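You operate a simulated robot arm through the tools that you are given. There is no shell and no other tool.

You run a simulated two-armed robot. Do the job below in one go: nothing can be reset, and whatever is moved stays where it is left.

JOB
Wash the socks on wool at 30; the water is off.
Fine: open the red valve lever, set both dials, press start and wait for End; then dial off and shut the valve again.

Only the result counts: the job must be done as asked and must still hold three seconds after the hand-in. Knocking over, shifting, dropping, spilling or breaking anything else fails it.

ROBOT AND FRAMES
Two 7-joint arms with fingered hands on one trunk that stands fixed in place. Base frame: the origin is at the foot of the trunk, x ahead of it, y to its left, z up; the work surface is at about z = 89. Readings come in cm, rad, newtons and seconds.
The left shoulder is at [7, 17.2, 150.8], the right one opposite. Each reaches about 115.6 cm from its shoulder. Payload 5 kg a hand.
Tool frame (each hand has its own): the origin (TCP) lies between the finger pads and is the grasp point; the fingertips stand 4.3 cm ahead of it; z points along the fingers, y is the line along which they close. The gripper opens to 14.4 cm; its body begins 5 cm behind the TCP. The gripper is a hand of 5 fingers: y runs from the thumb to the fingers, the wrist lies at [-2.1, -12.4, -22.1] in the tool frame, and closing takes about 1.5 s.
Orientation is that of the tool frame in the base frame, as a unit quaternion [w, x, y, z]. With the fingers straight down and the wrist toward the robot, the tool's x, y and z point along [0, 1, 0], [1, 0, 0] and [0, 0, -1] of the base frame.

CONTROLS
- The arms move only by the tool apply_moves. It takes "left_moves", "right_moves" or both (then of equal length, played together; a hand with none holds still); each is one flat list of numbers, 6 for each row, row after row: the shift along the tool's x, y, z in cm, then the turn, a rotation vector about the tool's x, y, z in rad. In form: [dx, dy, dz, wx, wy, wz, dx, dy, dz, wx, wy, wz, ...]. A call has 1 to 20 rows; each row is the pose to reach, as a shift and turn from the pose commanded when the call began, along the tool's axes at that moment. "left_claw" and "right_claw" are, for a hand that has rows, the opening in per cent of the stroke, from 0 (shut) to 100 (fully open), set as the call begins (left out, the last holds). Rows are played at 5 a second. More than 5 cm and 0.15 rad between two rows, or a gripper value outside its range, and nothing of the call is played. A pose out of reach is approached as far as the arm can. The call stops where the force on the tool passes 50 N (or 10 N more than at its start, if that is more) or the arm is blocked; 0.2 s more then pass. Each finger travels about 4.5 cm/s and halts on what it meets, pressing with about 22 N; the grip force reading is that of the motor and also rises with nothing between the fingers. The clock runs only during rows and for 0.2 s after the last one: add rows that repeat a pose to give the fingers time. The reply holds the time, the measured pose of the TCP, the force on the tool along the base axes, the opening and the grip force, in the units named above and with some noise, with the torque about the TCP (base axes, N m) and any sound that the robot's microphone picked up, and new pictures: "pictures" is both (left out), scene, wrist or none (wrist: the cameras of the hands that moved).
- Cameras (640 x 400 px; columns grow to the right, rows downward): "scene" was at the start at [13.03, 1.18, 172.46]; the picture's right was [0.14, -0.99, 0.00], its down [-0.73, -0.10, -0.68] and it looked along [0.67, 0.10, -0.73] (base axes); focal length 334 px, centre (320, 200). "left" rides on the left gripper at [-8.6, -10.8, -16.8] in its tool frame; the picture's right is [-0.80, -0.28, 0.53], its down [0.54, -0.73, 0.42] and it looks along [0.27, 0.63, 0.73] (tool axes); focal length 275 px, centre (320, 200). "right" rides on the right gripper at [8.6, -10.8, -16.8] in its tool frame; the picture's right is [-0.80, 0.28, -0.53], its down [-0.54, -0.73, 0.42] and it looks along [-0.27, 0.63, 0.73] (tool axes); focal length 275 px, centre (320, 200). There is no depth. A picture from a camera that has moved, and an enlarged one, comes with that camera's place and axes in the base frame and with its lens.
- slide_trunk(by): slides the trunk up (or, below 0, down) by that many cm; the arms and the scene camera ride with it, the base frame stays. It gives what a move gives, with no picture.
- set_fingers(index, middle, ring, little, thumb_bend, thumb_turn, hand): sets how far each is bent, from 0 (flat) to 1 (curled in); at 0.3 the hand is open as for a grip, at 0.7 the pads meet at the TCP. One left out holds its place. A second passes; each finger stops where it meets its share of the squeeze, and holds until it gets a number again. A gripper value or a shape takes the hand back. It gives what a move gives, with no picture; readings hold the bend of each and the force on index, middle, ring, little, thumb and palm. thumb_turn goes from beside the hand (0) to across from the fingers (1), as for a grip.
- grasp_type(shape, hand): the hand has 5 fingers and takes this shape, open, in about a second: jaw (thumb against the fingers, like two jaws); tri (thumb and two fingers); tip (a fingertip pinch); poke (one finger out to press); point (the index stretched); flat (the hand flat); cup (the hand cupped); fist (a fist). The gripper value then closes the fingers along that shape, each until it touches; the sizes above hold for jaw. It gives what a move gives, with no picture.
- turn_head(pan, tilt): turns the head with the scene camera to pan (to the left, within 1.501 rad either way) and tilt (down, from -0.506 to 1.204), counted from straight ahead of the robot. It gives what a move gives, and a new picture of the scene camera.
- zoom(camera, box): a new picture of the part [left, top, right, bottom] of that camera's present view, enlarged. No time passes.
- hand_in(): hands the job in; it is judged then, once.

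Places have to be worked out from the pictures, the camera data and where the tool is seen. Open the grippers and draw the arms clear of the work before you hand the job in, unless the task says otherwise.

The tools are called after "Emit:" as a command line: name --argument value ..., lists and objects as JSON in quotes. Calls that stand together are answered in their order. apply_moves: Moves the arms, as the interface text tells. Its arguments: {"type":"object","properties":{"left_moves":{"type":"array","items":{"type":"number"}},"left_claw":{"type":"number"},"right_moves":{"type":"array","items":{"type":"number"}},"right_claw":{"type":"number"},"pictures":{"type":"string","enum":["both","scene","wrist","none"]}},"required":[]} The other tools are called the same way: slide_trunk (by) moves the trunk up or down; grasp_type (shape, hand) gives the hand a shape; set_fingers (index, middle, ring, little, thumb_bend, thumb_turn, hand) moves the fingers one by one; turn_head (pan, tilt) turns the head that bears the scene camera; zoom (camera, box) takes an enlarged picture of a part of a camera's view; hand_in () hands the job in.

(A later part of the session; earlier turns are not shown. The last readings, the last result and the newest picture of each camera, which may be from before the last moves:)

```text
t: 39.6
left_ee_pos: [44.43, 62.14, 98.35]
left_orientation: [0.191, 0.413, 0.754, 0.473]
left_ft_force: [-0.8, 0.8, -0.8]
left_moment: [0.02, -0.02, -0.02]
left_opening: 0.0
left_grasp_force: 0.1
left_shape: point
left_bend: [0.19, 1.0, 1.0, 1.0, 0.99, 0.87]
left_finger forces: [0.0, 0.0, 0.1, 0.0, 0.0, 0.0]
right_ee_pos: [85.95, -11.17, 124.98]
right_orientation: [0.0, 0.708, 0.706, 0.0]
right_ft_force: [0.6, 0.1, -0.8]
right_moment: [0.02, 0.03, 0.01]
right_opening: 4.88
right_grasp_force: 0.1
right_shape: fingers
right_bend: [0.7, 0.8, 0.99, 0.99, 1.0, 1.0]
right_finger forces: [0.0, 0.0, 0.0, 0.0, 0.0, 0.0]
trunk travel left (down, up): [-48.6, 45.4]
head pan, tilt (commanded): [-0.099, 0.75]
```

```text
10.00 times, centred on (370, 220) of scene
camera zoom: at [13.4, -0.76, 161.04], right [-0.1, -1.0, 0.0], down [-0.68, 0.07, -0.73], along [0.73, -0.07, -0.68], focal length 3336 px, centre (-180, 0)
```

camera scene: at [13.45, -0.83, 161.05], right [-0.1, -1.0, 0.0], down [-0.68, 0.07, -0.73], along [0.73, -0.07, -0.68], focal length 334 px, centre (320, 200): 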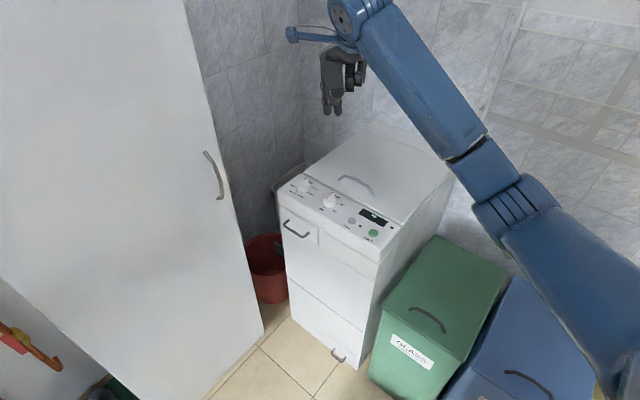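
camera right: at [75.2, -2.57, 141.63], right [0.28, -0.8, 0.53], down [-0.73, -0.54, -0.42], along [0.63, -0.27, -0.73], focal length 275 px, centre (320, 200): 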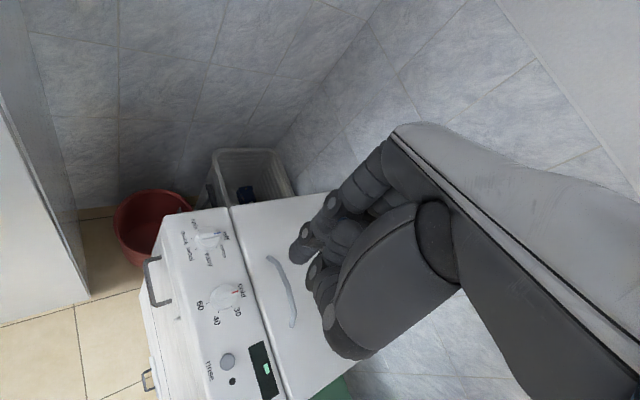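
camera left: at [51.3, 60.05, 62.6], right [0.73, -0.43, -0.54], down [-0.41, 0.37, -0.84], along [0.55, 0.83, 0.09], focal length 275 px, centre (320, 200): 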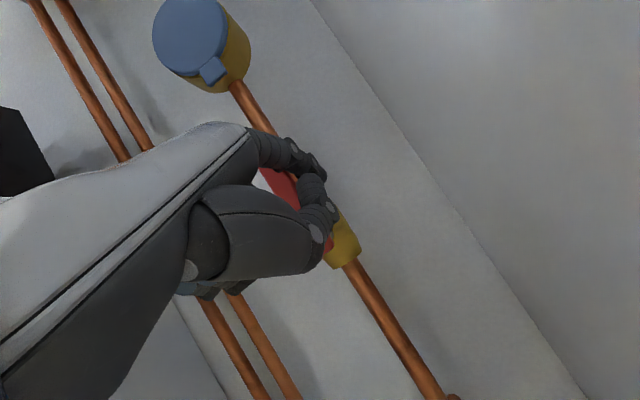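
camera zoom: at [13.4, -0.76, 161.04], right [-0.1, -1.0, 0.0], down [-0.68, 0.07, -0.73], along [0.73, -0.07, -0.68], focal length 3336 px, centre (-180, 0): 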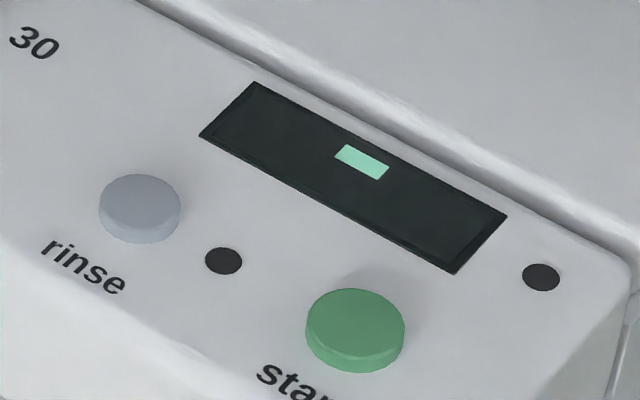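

Temperature knob centre is [89.5, -11.36]. I'll bring the index tip down to just above knob height beside its pointer (on the counter-clockwise side), stopping at z ≈ 93 to verify position.

Emit:
apply_moves --right_moves '[-0.17, 1, 4.6, 0, 0, 0, -0.33, 2, 9.2, 0, 0, 0, -0.5, 3, 13.8, 0, 0, 0, -0.67, 4, 18.4, 0, 0, 0, -0.83, 5, 23, 0, 0, 0, -1, 6, 26.5, 0, 0, 0, -1, 6, 27.5, 0, 0, 0, -1, 6, 27.5, 0, 0, 0]' --pictures "both"

Emit:
zoom --camera "scene" --box '[300, 160, 360, 210]'

Emit:
zoom --camera "right" --box '[180, 160, 340, 330]'

```text
t: 41.4
left_ee_pos: [44.49, 62.21, 98.4]
left_orientation: [0.192, 0.412, 0.754, 0.474]
left_ft_force: [0.2, 0.0, 0.5]
left_moment: [-0.02, 0.0, -0.02]
left_opening: 0.0
left_grasp_force: 0.0
left_shape: point
left_bend: [0.19, 1.0, 1.0, 1.0, 0.99, 0.87]
left_finger forces: [0.1, 0.0, 0.0, 0.1, 0.0, 0.0]
right_ee_pos: [91.73, -12.0, 97.22]
right_orientation: [0.0, 0.708, 0.706, 0.002]
right_ft_force: [0.9, 0.2, -0.3]
right_moment: [-0.01, -0.01, -0.01]
right_opening: 4.84
right_grasp_force: 0.1
right_shape: fingers
right_bend: [0.7, 0.8, 0.99, 0.99, 1.0, 1.0]
right_finger forces: [0.0, 0.0, 0.0, 0.0, 0.0, 0.1]
trunk travel left (down, up): [-48.6, 45.4]
head pan, tilt (commanded): [-0.099, 0.75]
camera scene: at [13.37, -0.74, 161.04], right [-0.1, -1.0, 0.0], down [-0.68, 0.07, -0.73], along [0.73, -0.07, -0.68], focal length 334 px, centre (320, 200)
camera right: at [80.9, -3.4, 113.99], right [0.28, -0.8, 0.53], down [-0.73, -0.54, -0.42], along [0.63, -0.27, -0.73], focal length 275 px, centre (320, 200)
```

scene: 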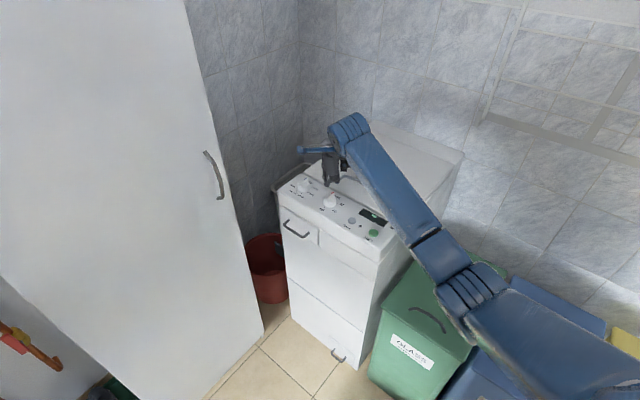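
right: 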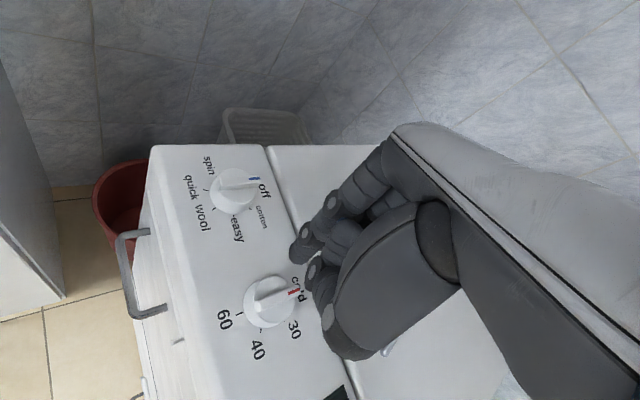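

```text
8.00 times, centred on (330, 185) of scene
camera zoom: at [13.37, -0.74, 161.04], right [-0.1, -1.0, 0.0], down [-0.68, 0.07, -0.73], along [0.73, -0.07, -0.68], focal length 2669 px, centre (240, 320)
```

zoom: 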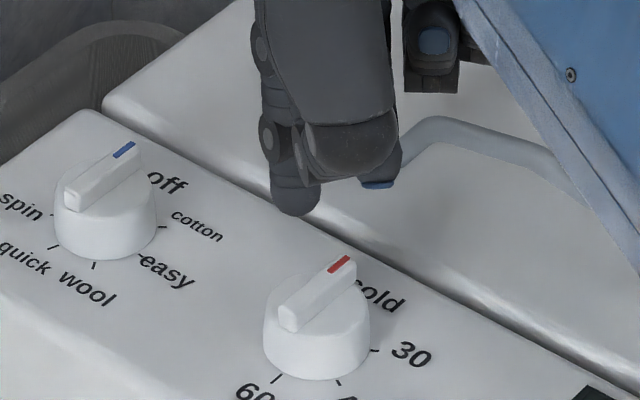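

```text
2.35 times, centred on (260, 245) of right
camera zoom: at [80.9, -3.4, 113.99], right [0.28, -0.8, 0.53], down [-0.73, -0.54, -0.42], along [0.63, -0.27, -0.73], focal length 648 px, centre (461, 94)
```

zoom: 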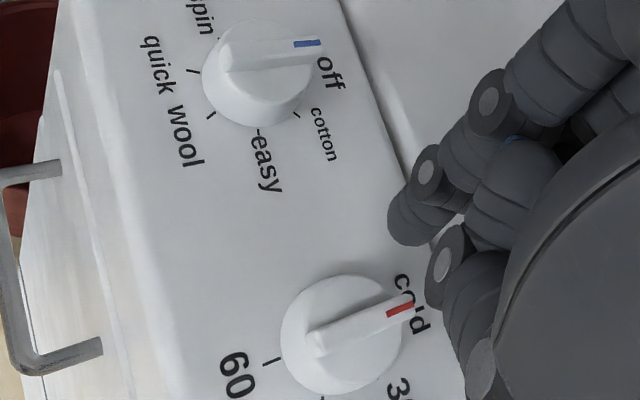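

The tip centre triangulates to ≈ [91.6, -10.6, 94.5] (radius ≈ 0.9), 2 cm to the counter-clockwise side of the red pointer. I lower it 3 cm to ridge level, watching the force.

Emit:
apply_moves --right_moves '[0, 0, 1.2, 0, 0, 0, 0, 0, 2.2, 0, 0, 0, 0, 0, 2.7, 0, 0, 0, 0, 0, 3.0, 0, 0, 0, 0, 0, 3.0, 0, 0, 0]' --pictures "none"

Emit:
zoom --camera "scene" --box '[310, 175, 350, 210]'

Emit:
zoom --camera "right" --box '[220, 200, 340, 340]'

```text
t: 42.6
left_ee_pos: [44.43, 62.2, 98.35]
left_orientation: [0.192, 0.412, 0.754, 0.474]
left_ft_force: [0.4, 0.3, -0.2]
left_moment: [0.0, 0.0, 0.01]
left_opening: 0.0
left_grasp_force: 0.0
left_shape: point
left_bend: [0.19, 1.0, 1.0, 1.0, 0.99, 0.87]
left_finger forces: [0.1, 0.0, 0.1, 0.0, 0.0, 0.1]
right_ee_pos: [91.71, -12.25, 94.19]
right_orientation: [0.001, 0.708, 0.706, -0.001]
right_ft_force: [0.2, 0.2, -0.7]
right_moment: [-0.01, -0.01, -0.02]
right_opening: 4.86
right_grasp_force: 0.1
right_shape: fingers
right_bend: [0.7, 0.8, 0.99, 0.99, 1.0, 1.0]
right_finger forces: [0.0, 0.0, 0.0, 0.1, 0.1, 0.1]
trunk travel left (down, up): [-48.6, 45.4]
head pan, tilt (commanded): [-0.099, 0.75]
```

```text
11.43 times, centred on (330, 192) of scene
camera zoom: at [13.38, -0.75, 161.04], right [-0.1, -1.0, 0.0], down [-0.68, 0.07, -0.73], along [0.73, -0.07, -0.68], focal length 3812 px, centre (206, 286)
```

zoom: 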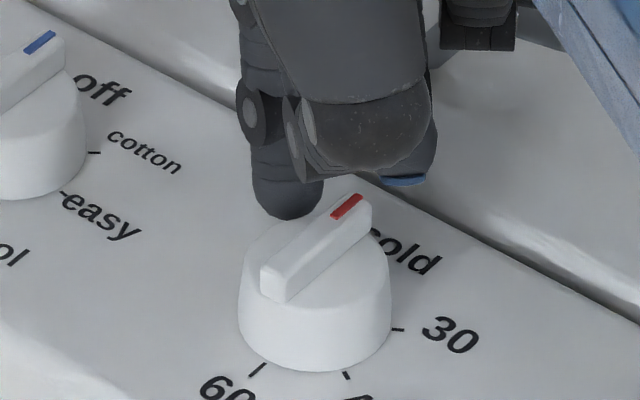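

```text
2.86 times, centred on (280, 270) of right
camera zoom: at [80.92, -3.53, 110.95], right [0.28, -0.8, 0.53], down [-0.73, -0.54, -0.42], along [0.63, -0.27, -0.73], focal length 786 px, centre (434, 0)
```

zoom: 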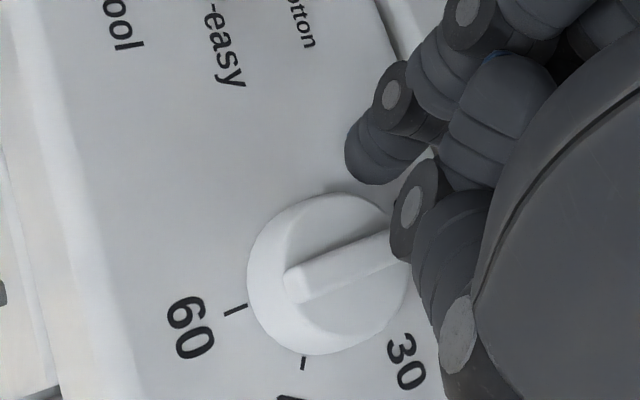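

The tip is beside the ridge with no contact force. I now push it along an arc clockwise, stopping short of the 30 mark, and check.

Emit:
apply_moves --right_moves '[-0.4, -0.15, 0, 0, 0, 0, -0.69, -0.26, 0, 0, 0, 0, -0.95, -0.27, 0, 0, 0, 0, -1.16, -0.29, 0, 0, 0, 0, -1.4, -0.36, 0, 0, 0, 0, -1.61, -0.45, 0, 0, 0, 0, -1.82, -0.57, 0, 0, 0, 0, -2.0, -0.71, 0, 0, 0, 0]' --pictures "none"

Emit:
zoom --camera "scene" --box '[310, 175, 350, 210]'

Emit:
zoom --camera "right" --box '[220, 200, 340, 340]'

```text
t: 44.4
left_ee_pos: [44.37, 62.17, 98.36]
left_orientation: [0.191, 0.412, 0.754, 0.474]
left_ft_force: [-0.2, 0.3, -0.4]
left_moment: [-0.03, 0.0, 0.0]
left_opening: 0.0
left_grasp_force: 0.1
left_shape: point
left_bend: [0.19, 1.0, 1.0, 1.0, 0.99, 0.87]
left_finger forces: [0.0, 0.1, 0.0, 0.0, 0.1, 0.1]
right_ee_pos: [90.96, -14.22, 94.18]
right_orientation: [0.0, 0.709, 0.705, 0.0]
right_ft_force: [-0.3, -0.7, -0.4]
right_moment: [0.0, 0.02, 0.01]
right_opening: 4.85
right_grasp_force: 0.1
right_shape: fingers
right_bend: [0.7, 0.8, 0.99, 0.99, 1.0, 1.0]
right_finger forces: [0.0, 0.0, 0.0, 0.1, 0.0, 0.0]
trunk travel left (down, up): [-48.6, 45.4]
head pan, tilt (commanded): [-0.099, 0.75]
```

```text
11.43 times, centred on (330, 192) of scene
camera zoom: at [13.38, -0.76, 161.04], right [-0.1, -1.0, 0.0], down [-0.68, 0.07, -0.73], along [0.73, -0.07, -0.68], focal length 3812 px, centre (206, 286)
```

zoom: 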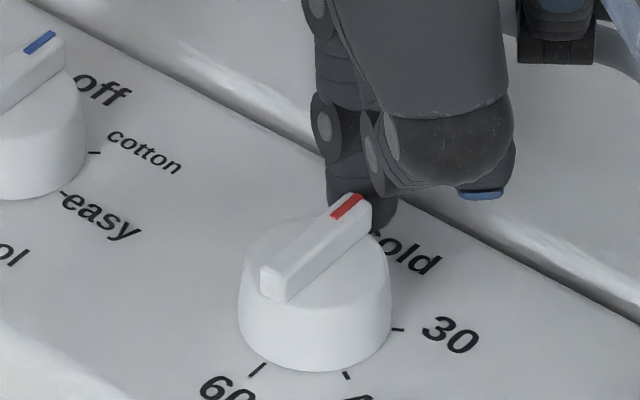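

```text
2.86 times, centred on (280, 270) of right
camera zoom: at [80.16, -5.51, 110.94], right [0.28, -0.8, 0.53], down [-0.73, -0.54, -0.42], along [0.63, -0.27, -0.73], focal length 786 px, centre (434, 0)
```

zoom: 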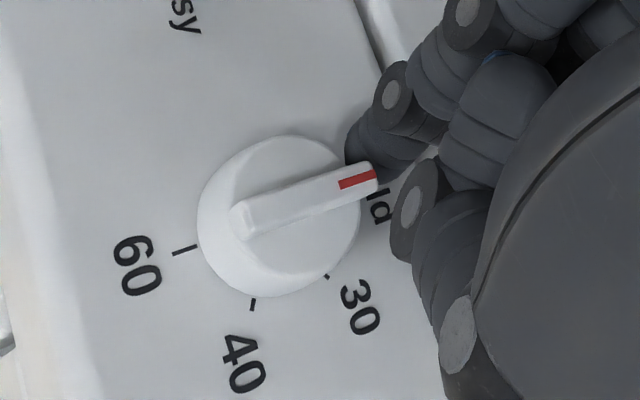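

The finger actually sat about 1 cm further forward and lower than I judged and passed behind the ridge end without touching. I correct the tip offset (≈ +0.6, +1.2, -3.7 for its centre), lift, and place it again beside the pointer at ridge height.

Emit:
apply_moves --right_moves '[0, 0, -1.3, 0, 0, 0, 0, 0, -2.6, 0, 0, 0, 1.2, 0.15, -2.6, 0, 0, 0, 2.28, 0.28, -2.6, 0, 0, 0, 2.28, 0.28, -1.8, 0, 0, 0, 2.28, 0.28, -1.0, 0, 0, 0, 2.28, 0.28, -1.0, 0, 0, 0]' --pictures "none"

Emit:
zoom --camera "scene" --box '[310, 175, 350, 210]'

Emit:
zoom --camera "right" --box '[220, 200, 340, 340]'

```text
t: 46.0
left_ee_pos: [44.43, 62.27, 98.35]
left_orientation: [0.192, 0.412, 0.754, 0.473]
left_ft_force: [-0.5, 0.2, -1.3]
left_moment: [0.01, 0.01, 0.01]
left_opening: 0.01
left_grasp_force: 0.2
left_shape: point
left_bend: [0.19, 1.0, 1.0, 1.0, 0.99, 0.87]
left_finger forces: [0.0, 0.1, 0.0, 0.0, 0.0, 0.0]
right_ee_pos: [91.31, -11.85, 95.22]
right_orientation: [-0.001, 0.708, 0.706, -0.001]
right_ft_force: [0.0, 0.5, 0.8]
right_moment: [0.01, -0.04, 0.07]
right_opening: 4.87
right_grasp_force: 0.1
right_shape: fingers
right_bend: [0.7, 0.8, 0.99, 0.99, 1.0, 1.0]
right_finger forces: [0.1, 0.0, 0.0, 0.0, 0.0, 0.1]
trunk travel left (down, up): [-48.6, 45.4]
head pan, tilt (commanded): [-0.099, 0.75]
```

```text
11.43 times, centred on (330, 192) of scene
camera zoom: at [13.36, -0.75, 161.04], right [-0.1, -1.0, 0.0], down [-0.68, 0.07, -0.73], along [0.73, -0.07, -0.68], focal length 3812 px, centre (206, 286)
```

zoom: 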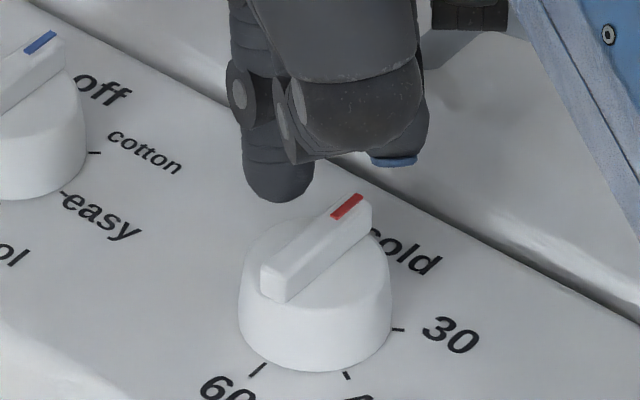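

```text
2.86 times, centred on (280, 270) of right
camera zoom: at [80.46, -3.19, 112.03], right [0.28, -0.8, 0.53], down [-0.73, -0.54, -0.42], along [0.63, -0.27, -0.73], focal length 786 px, centre (434, 0)
```

zoom: 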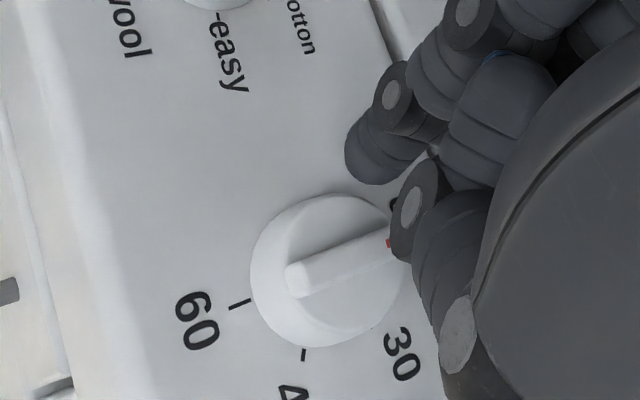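

The tip is now about 1.3 cm from the ridge on its counter-clockwise side at the right height. I push along the arc to about half the turn and check.

Emit:
apply_moves --right_moves '[-0.3, -0.35, 0, 0, 0, 0, -0.61, -0.69, 0, 0, 0, 0, -0.85, -0.7, 0, 0, 0, 0, -1.08, -0.72, 0, 0, 0, 0, -1.3, -0.79, 0, 0, 0, 0, -1.53, -0.88, 0, 0, 0, 0]' --pictures "none"

Emit:
zoom --camera "scene" --box '[310, 175, 350, 210]'

Emit:
zoom --camera "right" --box '[220, 200, 340, 340]'

```text
t: 47.4
left_ee_pos: [44.4, 62.29, 98.42]
left_orientation: [0.191, 0.411, 0.755, 0.474]
left_ft_force: [-0.5, 0.3, 0.4]
left_moment: [-0.01, -0.01, -0.01]
left_opening: 0.0
left_grasp_force: 0.0
left_shape: point
left_bend: [0.19, 1.0, 1.0, 1.0, 0.99, 0.87]
left_finger forces: [0.1, 0.1, 0.0, 0.1, 0.1, 0.0]
right_ee_pos: [90.4, -13.41, 95.19]
right_orientation: [0.0, 0.708, 0.706, 0.0]
right_ft_force: [1.2, 0.8, 0.8]
right_moment: [0.01, -0.04, -0.01]
right_opening: 4.89
right_grasp_force: 0.7
right_shape: fingers
right_bend: [0.7, 0.8, 0.99, 0.99, 1.0, 1.0]
right_finger forces: [0.8, 0.0, 0.1, 0.0, 0.0, 0.0]
trunk travel left (down, up): [-48.6, 45.4]
head pan, tilt (commanded): [-0.099, 0.75]
```

```text
11.43 times, centred on (330, 192) of scene
camera zoom: at [13.37, -0.76, 161.04], right [-0.1, -1.0, 0.0], down [-0.68, 0.07, -0.73], along [0.73, -0.07, -0.68], focal length 3812 px, centre (206, 286)
```

zoom: 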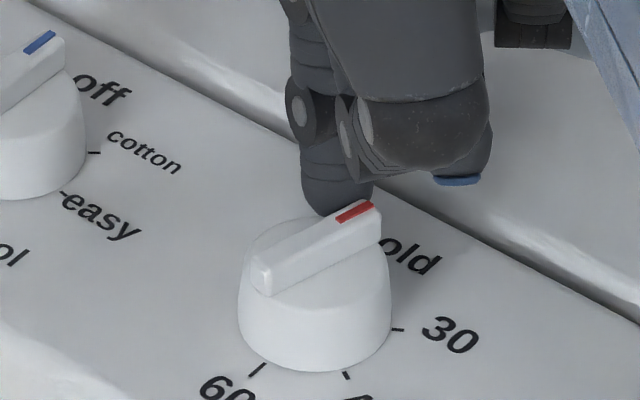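

```text
2.86 times, centred on (280, 270) of right
camera zoom: at [79.6, -4.74, 112.0], right [0.28, -0.8, 0.53], down [-0.73, -0.54, -0.42], along [0.63, -0.27, -0.73], focal length 786 px, centre (434, 0)
```

zoom: 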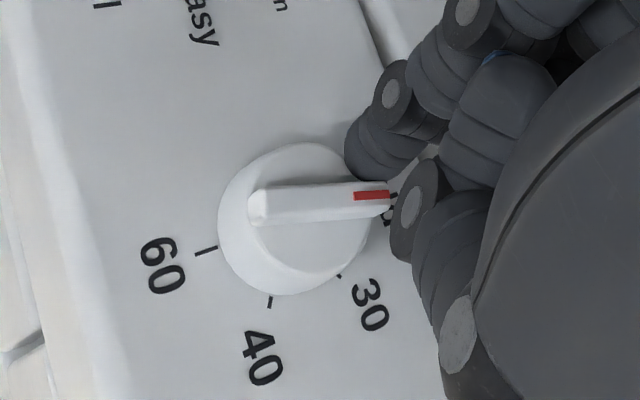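

It works: the pointer has turned about 13° with barely 1.5 N. I continue pushing along the arc toward the 30 mark.

Emit:
apply_moves --right_moves '[-0.2, -0.17, 0, 0, 0, 0, -0.37, -0.35, 0, 0, 0, 0, -0.53, -0.53, 0, 0, 0, 0, -0.68, -0.72, 0, 0, 0, 0, -0.68, -0.72, 0, 0, 0, 0]' --pictures "none"

Emit:
zoom --camera "scene" --box '[310, 175, 350, 210]'

Emit:
zoom --camera "right" --box '[220, 200, 340, 340]'

```text
t: 48.6
left_ee_pos: [44.46, 62.26, 98.33]
left_orientation: [0.192, 0.412, 0.754, 0.473]
left_ft_force: [1.0, -0.7, 0.5]
left_moment: [-0.02, 0.0, 0.02]
left_opening: 0.0
left_grasp_force: 0.1
left_shape: point
left_bend: [0.19, 1.0, 1.0, 1.0, 0.99, 0.87]
left_finger forces: [0.1, 0.1, 0.0, 0.1, 0.1, 0.0]
right_ee_pos: [89.75, -14.08, 95.29]
right_orientation: [0.001, 0.708, 0.706, 0.0]
right_ft_force: [3.8, -1.3, 4.2]
right_moment: [0.0, -0.21, -0.09]
right_opening: 4.99
right_grasp_force: 3.7
right_shape: fingers
right_bend: [0.7, 0.8, 0.99, 0.99, 1.0, 1.0]
right_finger forces: [6.7, 0.0, 0.1, 0.0, 0.0, 0.0]
trunk travel left (down, up): [-48.6, 45.4]
head pan, tilt (commanded): [-0.099, 0.75]
```

```text
11.43 times, centred on (330, 192) of scene
camera zoom: at [13.38, -0.76, 161.05], right [-0.1, -1.0, 0.0], down [-0.68, 0.07, -0.73], along [0.73, -0.07, -0.68], focal length 3812 px, centre (206, 286)
```

zoom: 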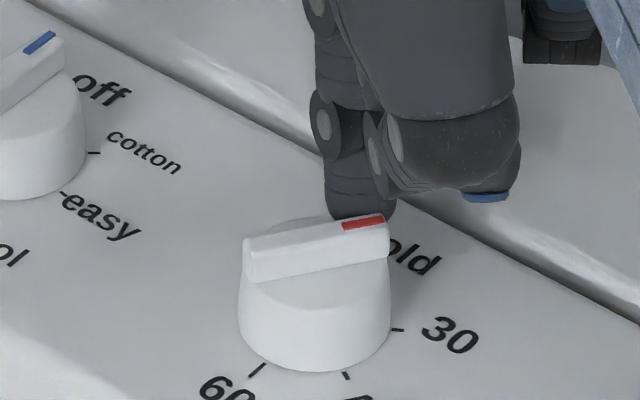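

```text
2.86 times, centred on (280, 270) of right
camera zoom: at [78.91, -5.4, 111.97], right [0.28, -0.8, 0.53], down [-0.73, -0.54, -0.42], along [0.63, -0.27, -0.73], focal length 786 px, centre (434, 0)
```

zoom: 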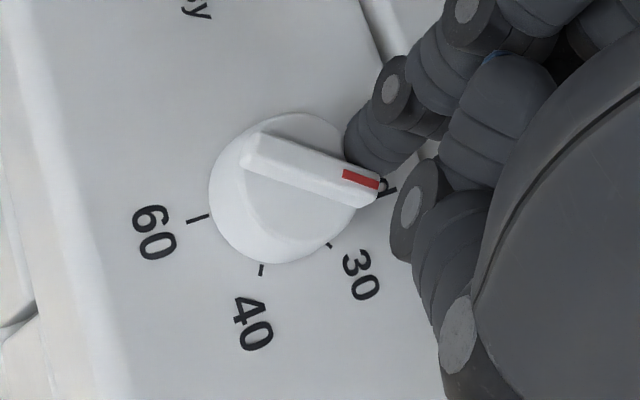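

The pointer is now turned ≈ 31° (of 60°). I lower the tip 0.3 cm for better engagement and push on, stopping just before 30 to check.

Emit:
apply_moves --right_moves '[0, 0, 0.3, 0, 0, 0, -0.2, -0.26, 0.3, 0, 0, 0, -0.3, -0.42, 0.3, 0, 0, 0, -0.4, -0.62, 0.3, 0, 0, 0, -0.4, -0.62, 0.3, 0, 0, 0]' --pictures "none"

Emit:
zoom --camera "scene" --box '[310, 175, 350, 210]'

Emit:
zoom --camera "right" --box '[220, 200, 340, 340]'

```text
t: 49.8
left_ee_pos: [44.48, 62.08, 98.32]
left_orientation: [0.191, 0.412, 0.755, 0.473]
left_ft_force: [-0.8, -0.7, -0.4]
left_moment: [0.02, 0.03, 0.02]
left_opening: 0.0
left_grasp_force: 0.0
left_shape: point
left_bend: [0.19, 1.0, 1.0, 1.0, 0.99, 0.87]
left_finger forces: [0.0, 0.1, 0.0, 0.0, 0.0, 0.1]
right_ee_pos: [89.1, -14.65, 95.23]
right_orientation: [0.001, 0.709, 0.705, 0.001]
right_ft_force: [11.4, -6.5, 17.1]
right_moment: [0.06, -0.59, -0.35]
right_opening: 5.14
right_grasp_force: 11.5
right_shape: fingers
right_bend: [0.7, 0.8, 0.99, 0.99, 1.0, 1.0]
right_finger forces: [23.4, 0.1, 0.0, 0.0, 0.0, 0.0]
trunk travel left (down, up): [-48.6, 45.4]
head pan, tilt (commanded): [-0.099, 0.75]
```

```text
11.43 times, centred on (330, 192) of scene
camera zoom: at [13.29, -0.8, 161.06], right [-0.1, -0.99, 0.0], down [-0.68, 0.07, -0.73], along [0.73, -0.07, -0.68], focal length 3812 px, centre (206, 286)
```

zoom: 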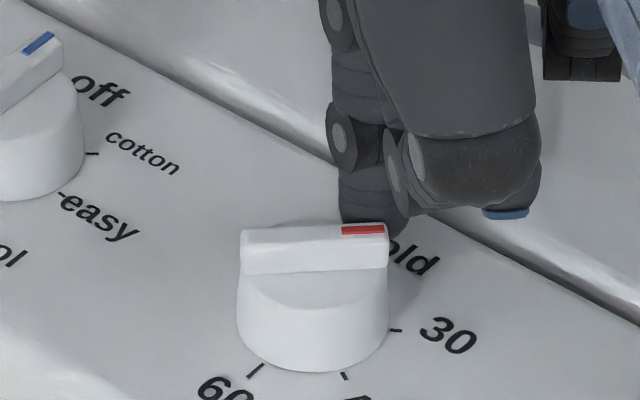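

```text
2.86 times, centred on (280, 270) of right
camera zoom: at [78.23, -5.88, 111.9], right [0.28, -0.8, 0.53], down [-0.73, -0.54, -0.43], along [0.63, -0.27, -0.73], focal length 786 px, centre (434, 0)
```

zoom: 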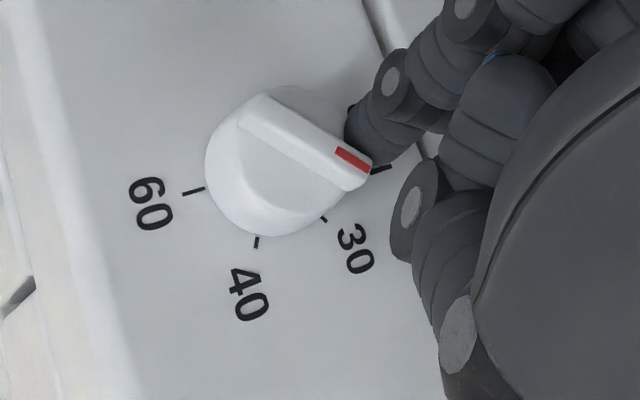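

Now at ≈ 43°; the tip is pressing down on the knob body (17 N up), so I raise it 0.35 cm and keep pushing gently.

Emit:
apply_moves --right_moves '[0, 0, -0.35, 0, 0, 0, -0.1, -0.2, -0.35, 0, 0, 0, -0.2, -0.4, -0.35, 0, 0, 0, -0.2, -0.4, -0.35, 0, 0, 0]' --pictures "none"

Emit:
zoom --camera "scene" --box '[310, 175, 350, 210]'

Emit:
zoom --camera "right" --box '[220, 200, 340, 340]'

```text
t: 50.8
left_ee_pos: [44.49, 62.03, 98.34]
left_orientation: [0.191, 0.412, 0.754, 0.474]
left_ft_force: [-0.6, 0.9, -0.7]
left_moment: [0.0, 0.03, -0.01]
left_opening: 0.02
left_grasp_force: 0.0
left_shape: point
left_bend: [0.19, 1.0, 1.0, 1.0, 0.99, 0.87]
left_finger forces: [0.1, 0.1, 0.0, 0.0, 0.0, 0.1]
right_ee_pos: [88.74, -14.9, 95.26]
right_orientation: [0.0, 0.71, 0.705, 0.0]
right_ft_force: [11.1, -10.8, 9.3]
right_moment: [-0.26, -0.55, -0.38]
right_opening: 5.22
right_grasp_force: 10.7
right_shape: fingers
right_bend: [0.7, 0.8, 0.99, 0.99, 1.0, 1.0]
right_finger forces: [20.2, 0.1, 0.0, 0.1, 0.0, 0.1]
trunk travel left (down, up): [-48.6, 45.4]
head pan, tilt (commanded): [-0.099, 0.75]
```

```text
11.43 times, centred on (330, 192) of scene
camera zoom: at [13.39, -0.88, 161.04], right [-0.1, -0.99, 0.0], down [-0.68, 0.07, -0.73], along [0.73, -0.07, -0.68], focal length 3812 px, centre (206, 286)
```

zoom: 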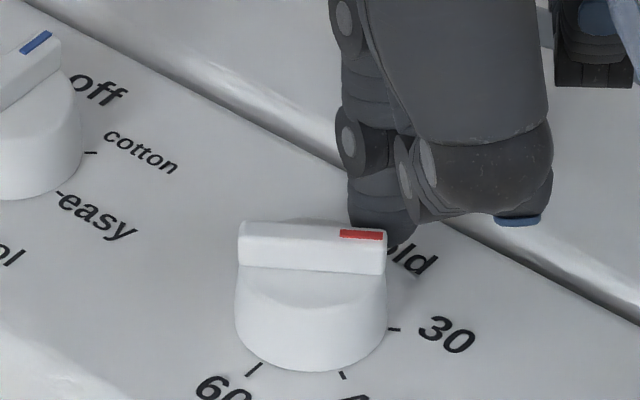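

```text
2.86 times, centred on (280, 270) of right
camera zoom: at [77.89, -6.15, 111.98], right [0.28, -0.8, 0.53], down [-0.73, -0.54, -0.42], along [0.62, -0.27, -0.73], focal length 786 px, centre (434, 0)
```

zoom: 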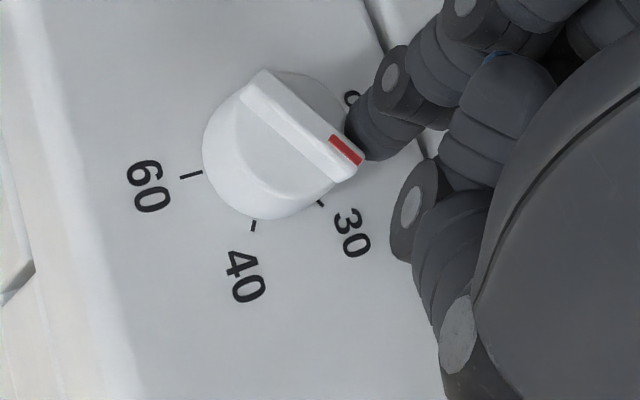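

Now ≈ 53° turned. A little more is needed; I raise the tip slightly and push a few more millimetres.

Emit:
apply_moves --right_moves '[0, 0, -0.15, 0, 0, 0, -0.06, -0.12, -0.15, 0, 0, 0, -0.1, -0.25, -0.15, 0, 0, 0, -0.1, -0.25, -0.15, 0, 0, 0]' --pictures "none"

Emit:
zoom --camera "scene" --box '[310, 175, 350, 210]'

Emit:
zoom --camera "right" --box '[220, 200, 340, 340]'

```text
t: 51.8
left_ee_pos: [44.5, 62.16, 98.38]
left_orientation: [0.192, 0.413, 0.754, 0.474]
left_ft_force: [-0.1, -0.2, -0.4]
left_moment: [0.0, -0.03, 0.0]
left_opening: 0.0
left_grasp_force: 0.1
left_shape: point
left_bend: [0.19, 1.0, 1.0, 1.0, 0.99, 0.87]
left_finger forces: [0.0, 0.1, 0.1, 0.0, 0.0, 0.1]
right_ee_pos: [88.48, -14.99, 95.35]
right_orientation: [-0.002, 0.709, 0.705, 0.0]
right_ft_force: [10.8, -11.5, 0.2]
right_moment: [-0.54, -0.43, -0.39]
right_opening: 5.28
right_grasp_force: 9.3
right_shape: fingers
right_bend: [0.7, 0.8, 0.99, 0.99, 1.0, 1.0]
right_finger forces: [18.4, 0.0, 0.0, 0.0, 0.0, 0.0]
trunk travel left (down, up): [-48.6, 45.4]
head pan, tilt (commanded): [-0.099, 0.75]
```

```text
11.43 times, centred on (330, 192) of scene
camera zoom: at [13.52, -0.9, 161.02], right [-0.1, -1.0, 0.0], down [-0.68, 0.07, -0.73], along [0.73, -0.07, -0.68], focal length 3812 px, centre (206, 286)
```

zoom: 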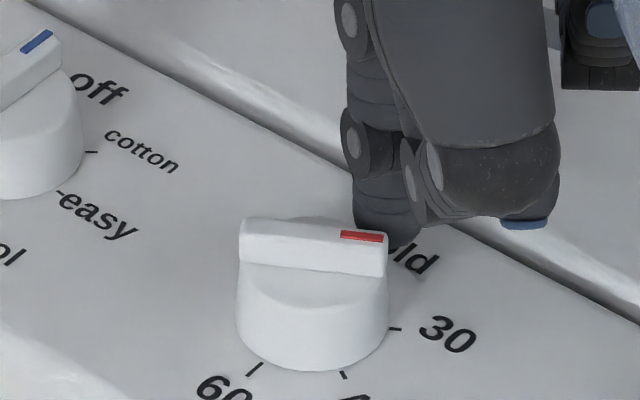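

```text
2.86 times, centred on (280, 270) of right
camera zoom: at [77.7, -6.28, 112.05], right [0.28, -0.8, 0.53], down [-0.73, -0.54, -0.42], along [0.62, -0.27, -0.73], focal length 786 px, centre (434, 0)
```

zoom: 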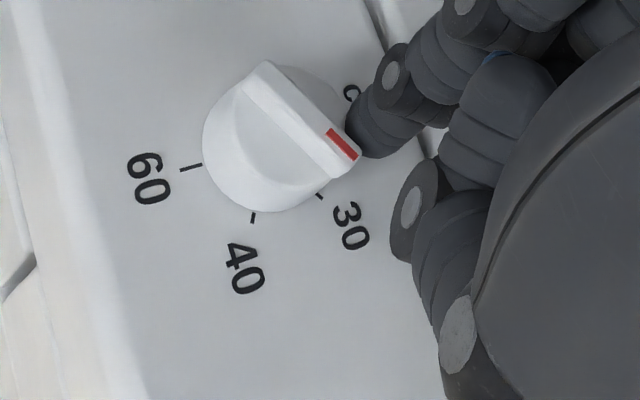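

The pointer is now ≈ 58° round, about at 30. I back the finger off and lift it to inspect the dial.

Emit:
apply_moves --right_moves '[0.1, 0.5, 0, 0, 0, 0, 0.1, 1.0, -1.5, 0, 0, 0, 0.1, 1.0, -5, 0, 0, 0, 0.1, 1.0, -8, 0, 0, 0, 0.1, 1.0, -8, 0, 0, 0]' --pictures "none"

Emit:
zoom --camera "scene" --box '[315, 188, 345, 210]'

Emit:
zoom --camera "right" --box '[160, 180, 340, 340]'

```text
t: 53.0
left_ee_pos: [44.46, 62.26, 98.33]
left_orientation: [0.191, 0.412, 0.754, 0.474]
left_ft_force: [0.7, -0.7, 0.1]
left_moment: [-0.03, -0.03, -0.04]
left_opening: 0.0
left_grasp_force: 0.0
left_shape: point
left_bend: [0.19, 1.0, 1.0, 1.0, 0.99, 0.87]
left_finger forces: [0.0, 0.1, 0.1, 0.1, 0.0, 0.0]
right_ee_pos: [89.29, -14.53, 103.55]
right_orientation: [0.0, 0.708, 0.706, 0.0]
right_ft_force: [0.1, -0.3, -0.3]
right_moment: [-0.02, -0.03, -0.03]
right_opening: 4.87
right_grasp_force: 0.1
right_shape: fingers
right_bend: [0.7, 0.8, 0.99, 0.99, 1.0, 1.0]
right_finger forces: [0.1, 0.1, 0.0, 0.0, 0.0, 0.1]
trunk travel left (down, up): [-48.6, 45.4]
head pan, tilt (commanded): [-0.099, 0.75]
```

```text
16.00 times, centred on (330, 199) of scene
camera zoom: at [13.39, -0.76, 161.04], right [-0.1, -1.0, 0.0], down [-0.68, 0.07, -0.73], along [0.73, -0.07, -0.68], focal length 5337 px, centre (160, 216)
```

zoom: 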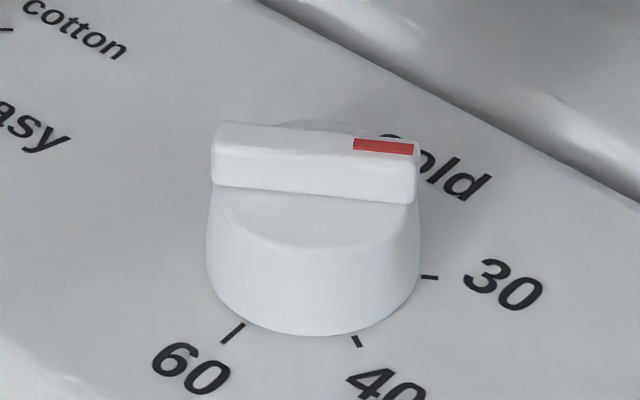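

```text
2.50 times, centred on (250, 260) of right
camera zoom: at [78.6, -5.85, 120.21], right [0.28, -0.8, 0.53], down [-0.73, -0.54, -0.42], along [0.63, -0.27, -0.73], focal length 688 px, centre (495, 50)
```

zoom: 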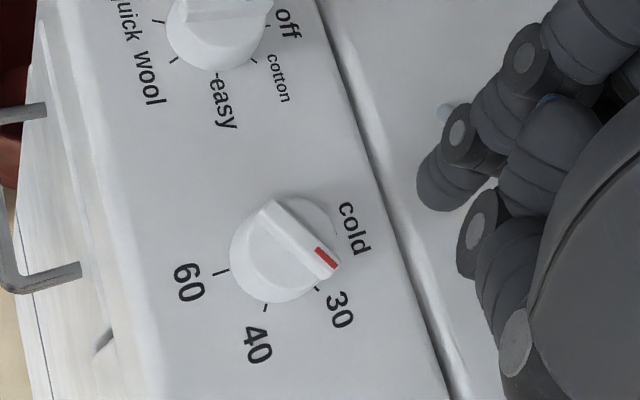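

The temperature pointer sits at ≈ 58–59°, right at the 30 tick. Next the program dial: I move the finger above the far side of its pointer, a little above knob height, to calibrate before lowering.

Emit:
apply_moves --right_moves '[2.5, 2.3, 0, 0, 0, 0, 5, 4.6, 0, 0, 0, 0, 7.6, 6.9, 0, 0, 0, 0, 10.2, 9.3, 0, 0, 0, 0, 10.2, 9.3, 3, 0, 0, 0, 10.2, 9.3, 6, 0, 0, 0, 10.2, 9.3, 6, 0, 0, 0]' --pictures "both"

Emit:
zoom --camera "scene" --box '[285, 158, 330, 196]'

Emit:
zoom --camera "right" --box '[180, 160, 340, 330]'

```text
t: 54.6
left_ee_pos: [44.47, 62.22, 98.37]
left_orientation: [0.192, 0.412, 0.754, 0.473]
left_ft_force: [0.5, -0.2, -0.3]
left_moment: [-0.01, 0.01, 0.01]
left_opening: 0.01
left_grasp_force: 0.0
left_shape: point
left_bend: [0.19, 1.0, 1.0, 1.0, 0.99, 0.87]
left_finger forces: [0.1, 0.0, 0.1, 0.0, 0.0, 0.0]
right_ee_pos: [98.66, -4.27, 97.36]
right_orientation: [0.0, 0.708, 0.706, 0.0]
right_ft_force: [0.2, 0.0, 0.8]
right_moment: [0.01, 0.01, 0.0]
right_opening: 4.86
right_grasp_force: 0.0
right_shape: fingers
right_bend: [0.7, 0.8, 0.99, 0.99, 1.0, 1.0]
right_finger forces: [0.1, 0.0, 0.0, 0.1, 0.1, 0.0]
trunk travel left (down, up): [-48.6, 45.4]
head pan, tilt (commanded): [-0.099, 0.75]
camera scene: at [13.36, -0.7, 161.05], right [-0.1, -1.0, 0.0], down [-0.68, 0.07, -0.73], along [0.73, -0.07, -0.68], focal length 334 px, centre (320, 200)
camera right: at [87.87, 4.41, 114.11], right [0.28, -0.8, 0.53], down [-0.73, -0.54, -0.42], along [0.63, -0.27, -0.73], focal length 275 px, centre (320, 200)
```

scene: 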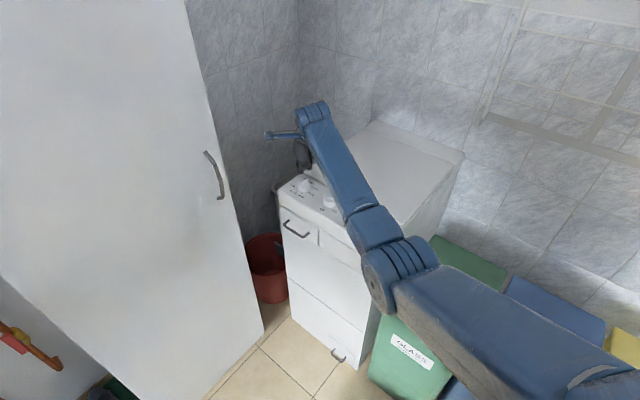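
right: 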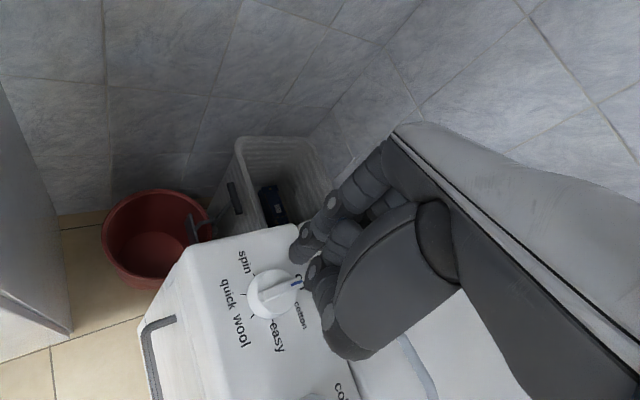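

```text
10.53 times, centred on (308, 177) of scene
camera zoom: at [13.36, -0.7, 161.05], right [-0.1, -1.0, 0.0], down [-0.68, 0.07, -0.73], along [0.73, -0.07, -0.68], focal length 3512 px, centre (452, 442)
```

zoom: 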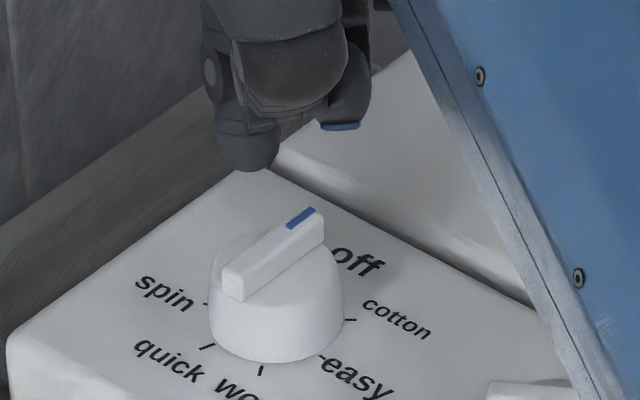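

```text
2.35 times, centred on (260, 245) of right
camera zoom: at [87.87, 4.41, 114.11], right [0.28, -0.8, 0.53], down [-0.73, -0.54, -0.42], along [0.63, -0.27, -0.73], focal length 648 px, centre (461, 94)
```

zoom: 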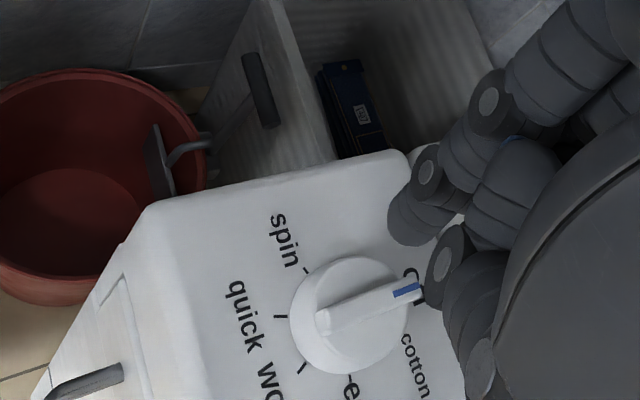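

Using the calibrated offset (tip centre ≈ TCP + [1.15, 1.37, -3.85]) the finger is ≈ 1 cm off the ridge. I lower it to ridge height and push the program pointer clockwise along the arc toward "cotton", then check.

Emit:
apply_moves --right_moves '[0, 0, 1.0, 0, 0, 0, 0, 0, 1.94, 0, 0, 0, -0.28, -0.31, 1.94, 0, 0, 0, -0.557, -0.629, 1.94, 0, 0, 0, -0.885, -0.65, 1.94, 0, 0, 0, -1.203, -0.728, 1.94, 0, 0, 0, -1.504, -0.86, 1.94, 0, 0, 0, -1.776, -1.042, 1.94, 0, 0, 0, -2.014, -1.268, 1.94, 0, 0, 0]' --pictures "none"

Emit:
zoom --camera "scene" --box '[285, 158, 330, 196]'

Emit:
zoom --camera "right" --box '[180, 160, 340, 330]'

```text
t: 56.6
left_ee_pos: [44.39, 62.3, 98.29]
left_orientation: [0.191, 0.411, 0.754, 0.474]
left_ft_force: [-0.2, 0.5, 0.5]
left_moment: [0.02, -0.03, 0.03]
left_opening: 0.01
left_grasp_force: 0.0
left_shape: point
left_bend: [0.19, 1.0, 1.0, 1.0, 0.99, 0.87]
left_finger forces: [0.0, 0.0, 0.0, 0.1, 0.1, 0.0]
right_ee_pos: [97.37, -6.66, 95.55]
right_orientation: [0.0, 0.708, 0.706, 0.0]
right_ft_force: [0.0, 0.9, 0.3]
right_moment: [-0.02, -0.02, 0.0]
right_opening: 4.89
right_grasp_force: 0.0
right_shape: fingers
right_bend: [0.7, 0.8, 0.99, 0.99, 1.0, 1.0]
right_finger forces: [0.0, 0.0, 0.0, 0.0, 0.0, 0.0]
trunk travel left (down, up): [-48.6, 45.4]
head pan, tilt (commanded): [-0.099, 0.75]
```

```text
10.53 times, centred on (308, 177) of scene
camera zoom: at [13.38, -0.76, 161.04], right [-0.1, -1.0, 0.0], down [-0.68, 0.07, -0.73], along [0.73, -0.07, -0.68], focal length 3512 px, centre (452, 442)
```

zoom: 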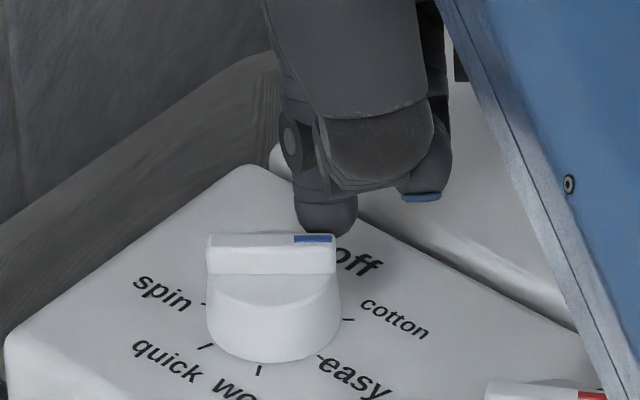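

```text
2.35 times, centred on (260, 245) of right
camera zoom: at [86.63, 2.07, 112.24], right [0.28, -0.8, 0.53], down [-0.73, -0.54, -0.42], along [0.63, -0.27, -0.73], focal length 648 px, centre (461, 94)
```

zoom: 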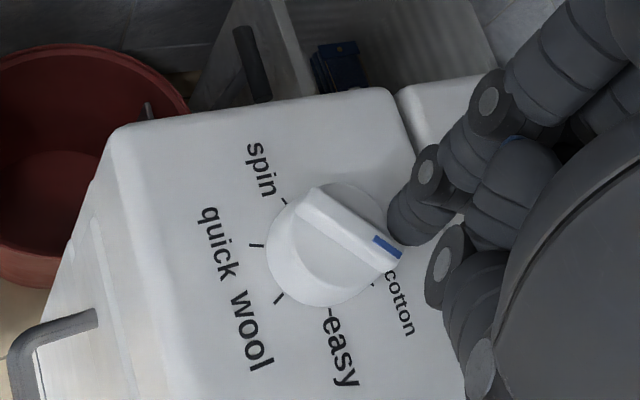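

The dial follows exactly (now at "cotton", ≈ -95°) with almost no force. I continue the arc past "easy" and pause before "wool".

Emit:
apply_moves --right_moves '[-0.194, -0.264, 0, 0, 0, 0, -0.339, -0.558, 0, 0, 0, 0, -0.431, -0.874, 0, 0, 0, 0, -0.467, -1.199, 0, 0, 0, 0, -0.446, -1.527, 0, 0, 0, 0, -0.368, -1.845, 0, 0, 0, 0, -0.236, -2.146, 0, 0, 0, 0]' --pictures "none"

Emit:
zoom --camera "scene" --box '[285, 158, 330, 196]'

Emit:
zoom --camera "right" --box '[180, 160, 340, 330]'

```text
t: 58.2
left_ee_pos: [44.41, 62.2, 98.32]
left_orientation: [0.192, 0.412, 0.754, 0.474]
left_ft_force: [-0.4, 0.7, 0.3]
left_moment: [-0.01, -0.02, -0.03]
left_opening: 0.01
left_grasp_force: 0.1
left_shape: point
left_bend: [0.19, 1.0, 1.0, 1.0, 0.99, 0.87]
left_finger forces: [0.0, 0.2, 0.0, 0.0, 0.0, 0.0]
right_ee_pos: [95.27, -6.74, 95.49]
right_orientation: [0.0, 0.708, 0.706, 0.0]
right_ft_force: [1.4, -0.5, 1.0]
right_moment: [0.0, -0.04, -0.05]
right_opening: 4.86
right_grasp_force: 0.6
right_shape: fingers
right_bend: [0.7, 0.8, 0.99, 0.99, 1.0, 1.0]
right_finger forces: [1.2, 0.0, 0.0, 0.0, 0.1, 0.1]
trunk travel left (down, up): [-48.6, 45.4]
head pan, tilt (commanded): [-0.099, 0.75]
```

```text
10.53 times, centred on (308, 177) of scene
camera zoom: at [13.39, -0.76, 161.04], right [-0.1, -1.0, 0.0], down [-0.68, 0.07, -0.73], along [0.73, -0.07, -0.68], focal length 3512 px, centre (452, 442)
```

zoom: 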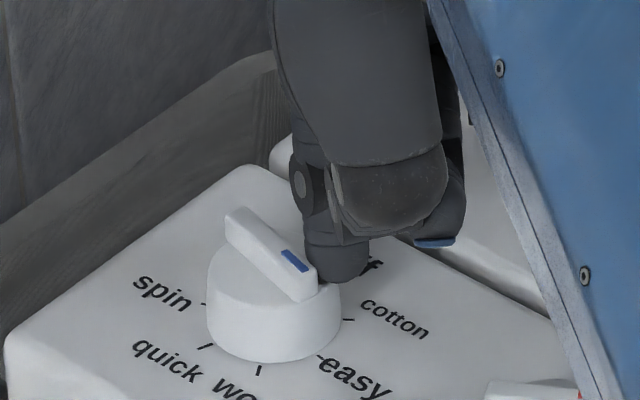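

```text
2.35 times, centred on (260, 245) of right
camera zoom: at [84.5, 1.87, 112.24], right [0.28, -0.8, 0.53], down [-0.73, -0.54, -0.42], along [0.63, -0.27, -0.73], focal length 648 px, centre (461, 94)
```

zoom: 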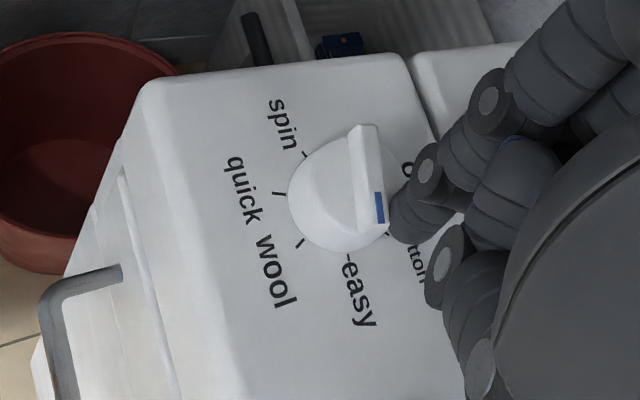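

The dial is at ≈ -148° ("easy"), slightly lagging. I continue toward wool with small steps.

Emit:
apply_moves --right_moves '[0.12, -0.16, 0, 0, 0, 0, 0.236, -0.315, 0, 0, 0, 0, 0.38, -0.42, 0, 0, 0, 0, 0.53, -0.527, 0, 0, 0, 0, 0.68, -0.63, 0, 0, 0, 0, 0.84, -0.727, 0, 0, 0, 0]' --pictures "none"

Emit:
zoom --camera "scene" --box '[285, 158, 330, 196]'

Emit:
zoom --camera "right" --box '[180, 160, 340, 330]'

```text
t: 59.6
left_ee_pos: [44.39, 62.29, 98.4]
left_orientation: [0.193, 0.413, 0.754, 0.473]
left_ft_force: [-0.6, 0.4, -0.2]
left_moment: [-0.01, 0.03, 0.0]
left_opening: 0.02
left_grasp_force: 0.1
left_shape: point
left_bend: [0.19, 1.0, 1.0, 1.0, 0.99, 0.87]
left_finger forces: [0.0, 0.0, 0.1, 0.0, 0.1, 0.0]
right_ee_pos: [94.59, -5.86, 95.59]
right_orientation: [-0.001, 0.708, 0.706, 0.0]
right_ft_force: [0.8, 0.6, -0.1]
right_moment: [-0.05, -0.01, 0.02]
right_opening: 4.82
right_grasp_force: 0.1
right_shape: fingers
right_bend: [0.7, 0.8, 0.99, 0.99, 1.0, 1.0]
right_finger forces: [0.4, 0.0, 0.0, 0.0, 0.1, 0.1]
trunk travel left (down, up): [-48.6, 45.4]
head pan, tilt (commanded): [-0.099, 0.75]
```

```text
10.53 times, centred on (308, 177) of scene
camera zoom: at [13.38, -0.73, 161.04], right [-0.1, -1.0, 0.0], down [-0.68, 0.07, -0.73], along [0.73, -0.07, -0.68], focal length 3512 px, centre (452, 442)
```

zoom: 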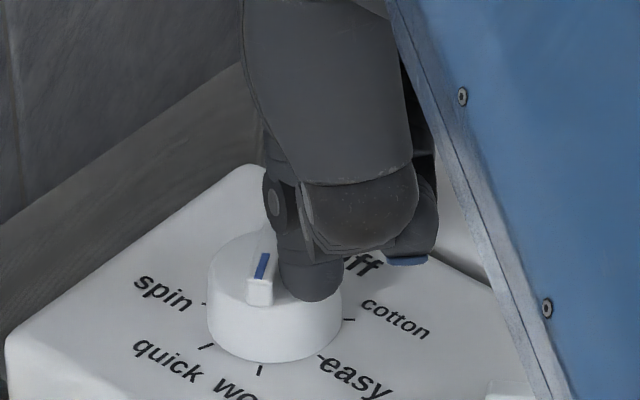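

```text
2.35 times, centred on (260, 245) of right
camera zoom: at [83.75, 2.78, 112.25], right [0.28, -0.8, 0.53], down [-0.73, -0.54, -0.42], along [0.63, -0.27, -0.73], focal length 648 px, centre (461, 94)
```

zoom: 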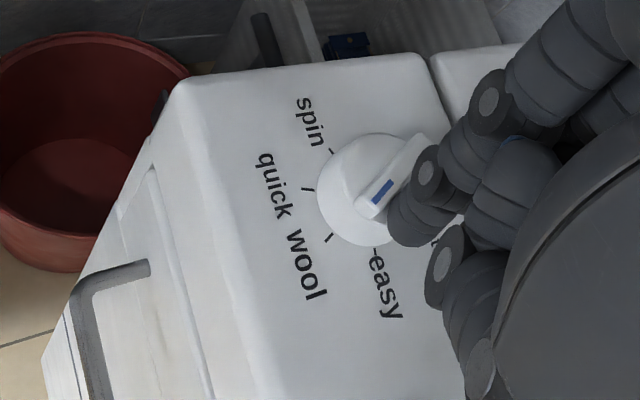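

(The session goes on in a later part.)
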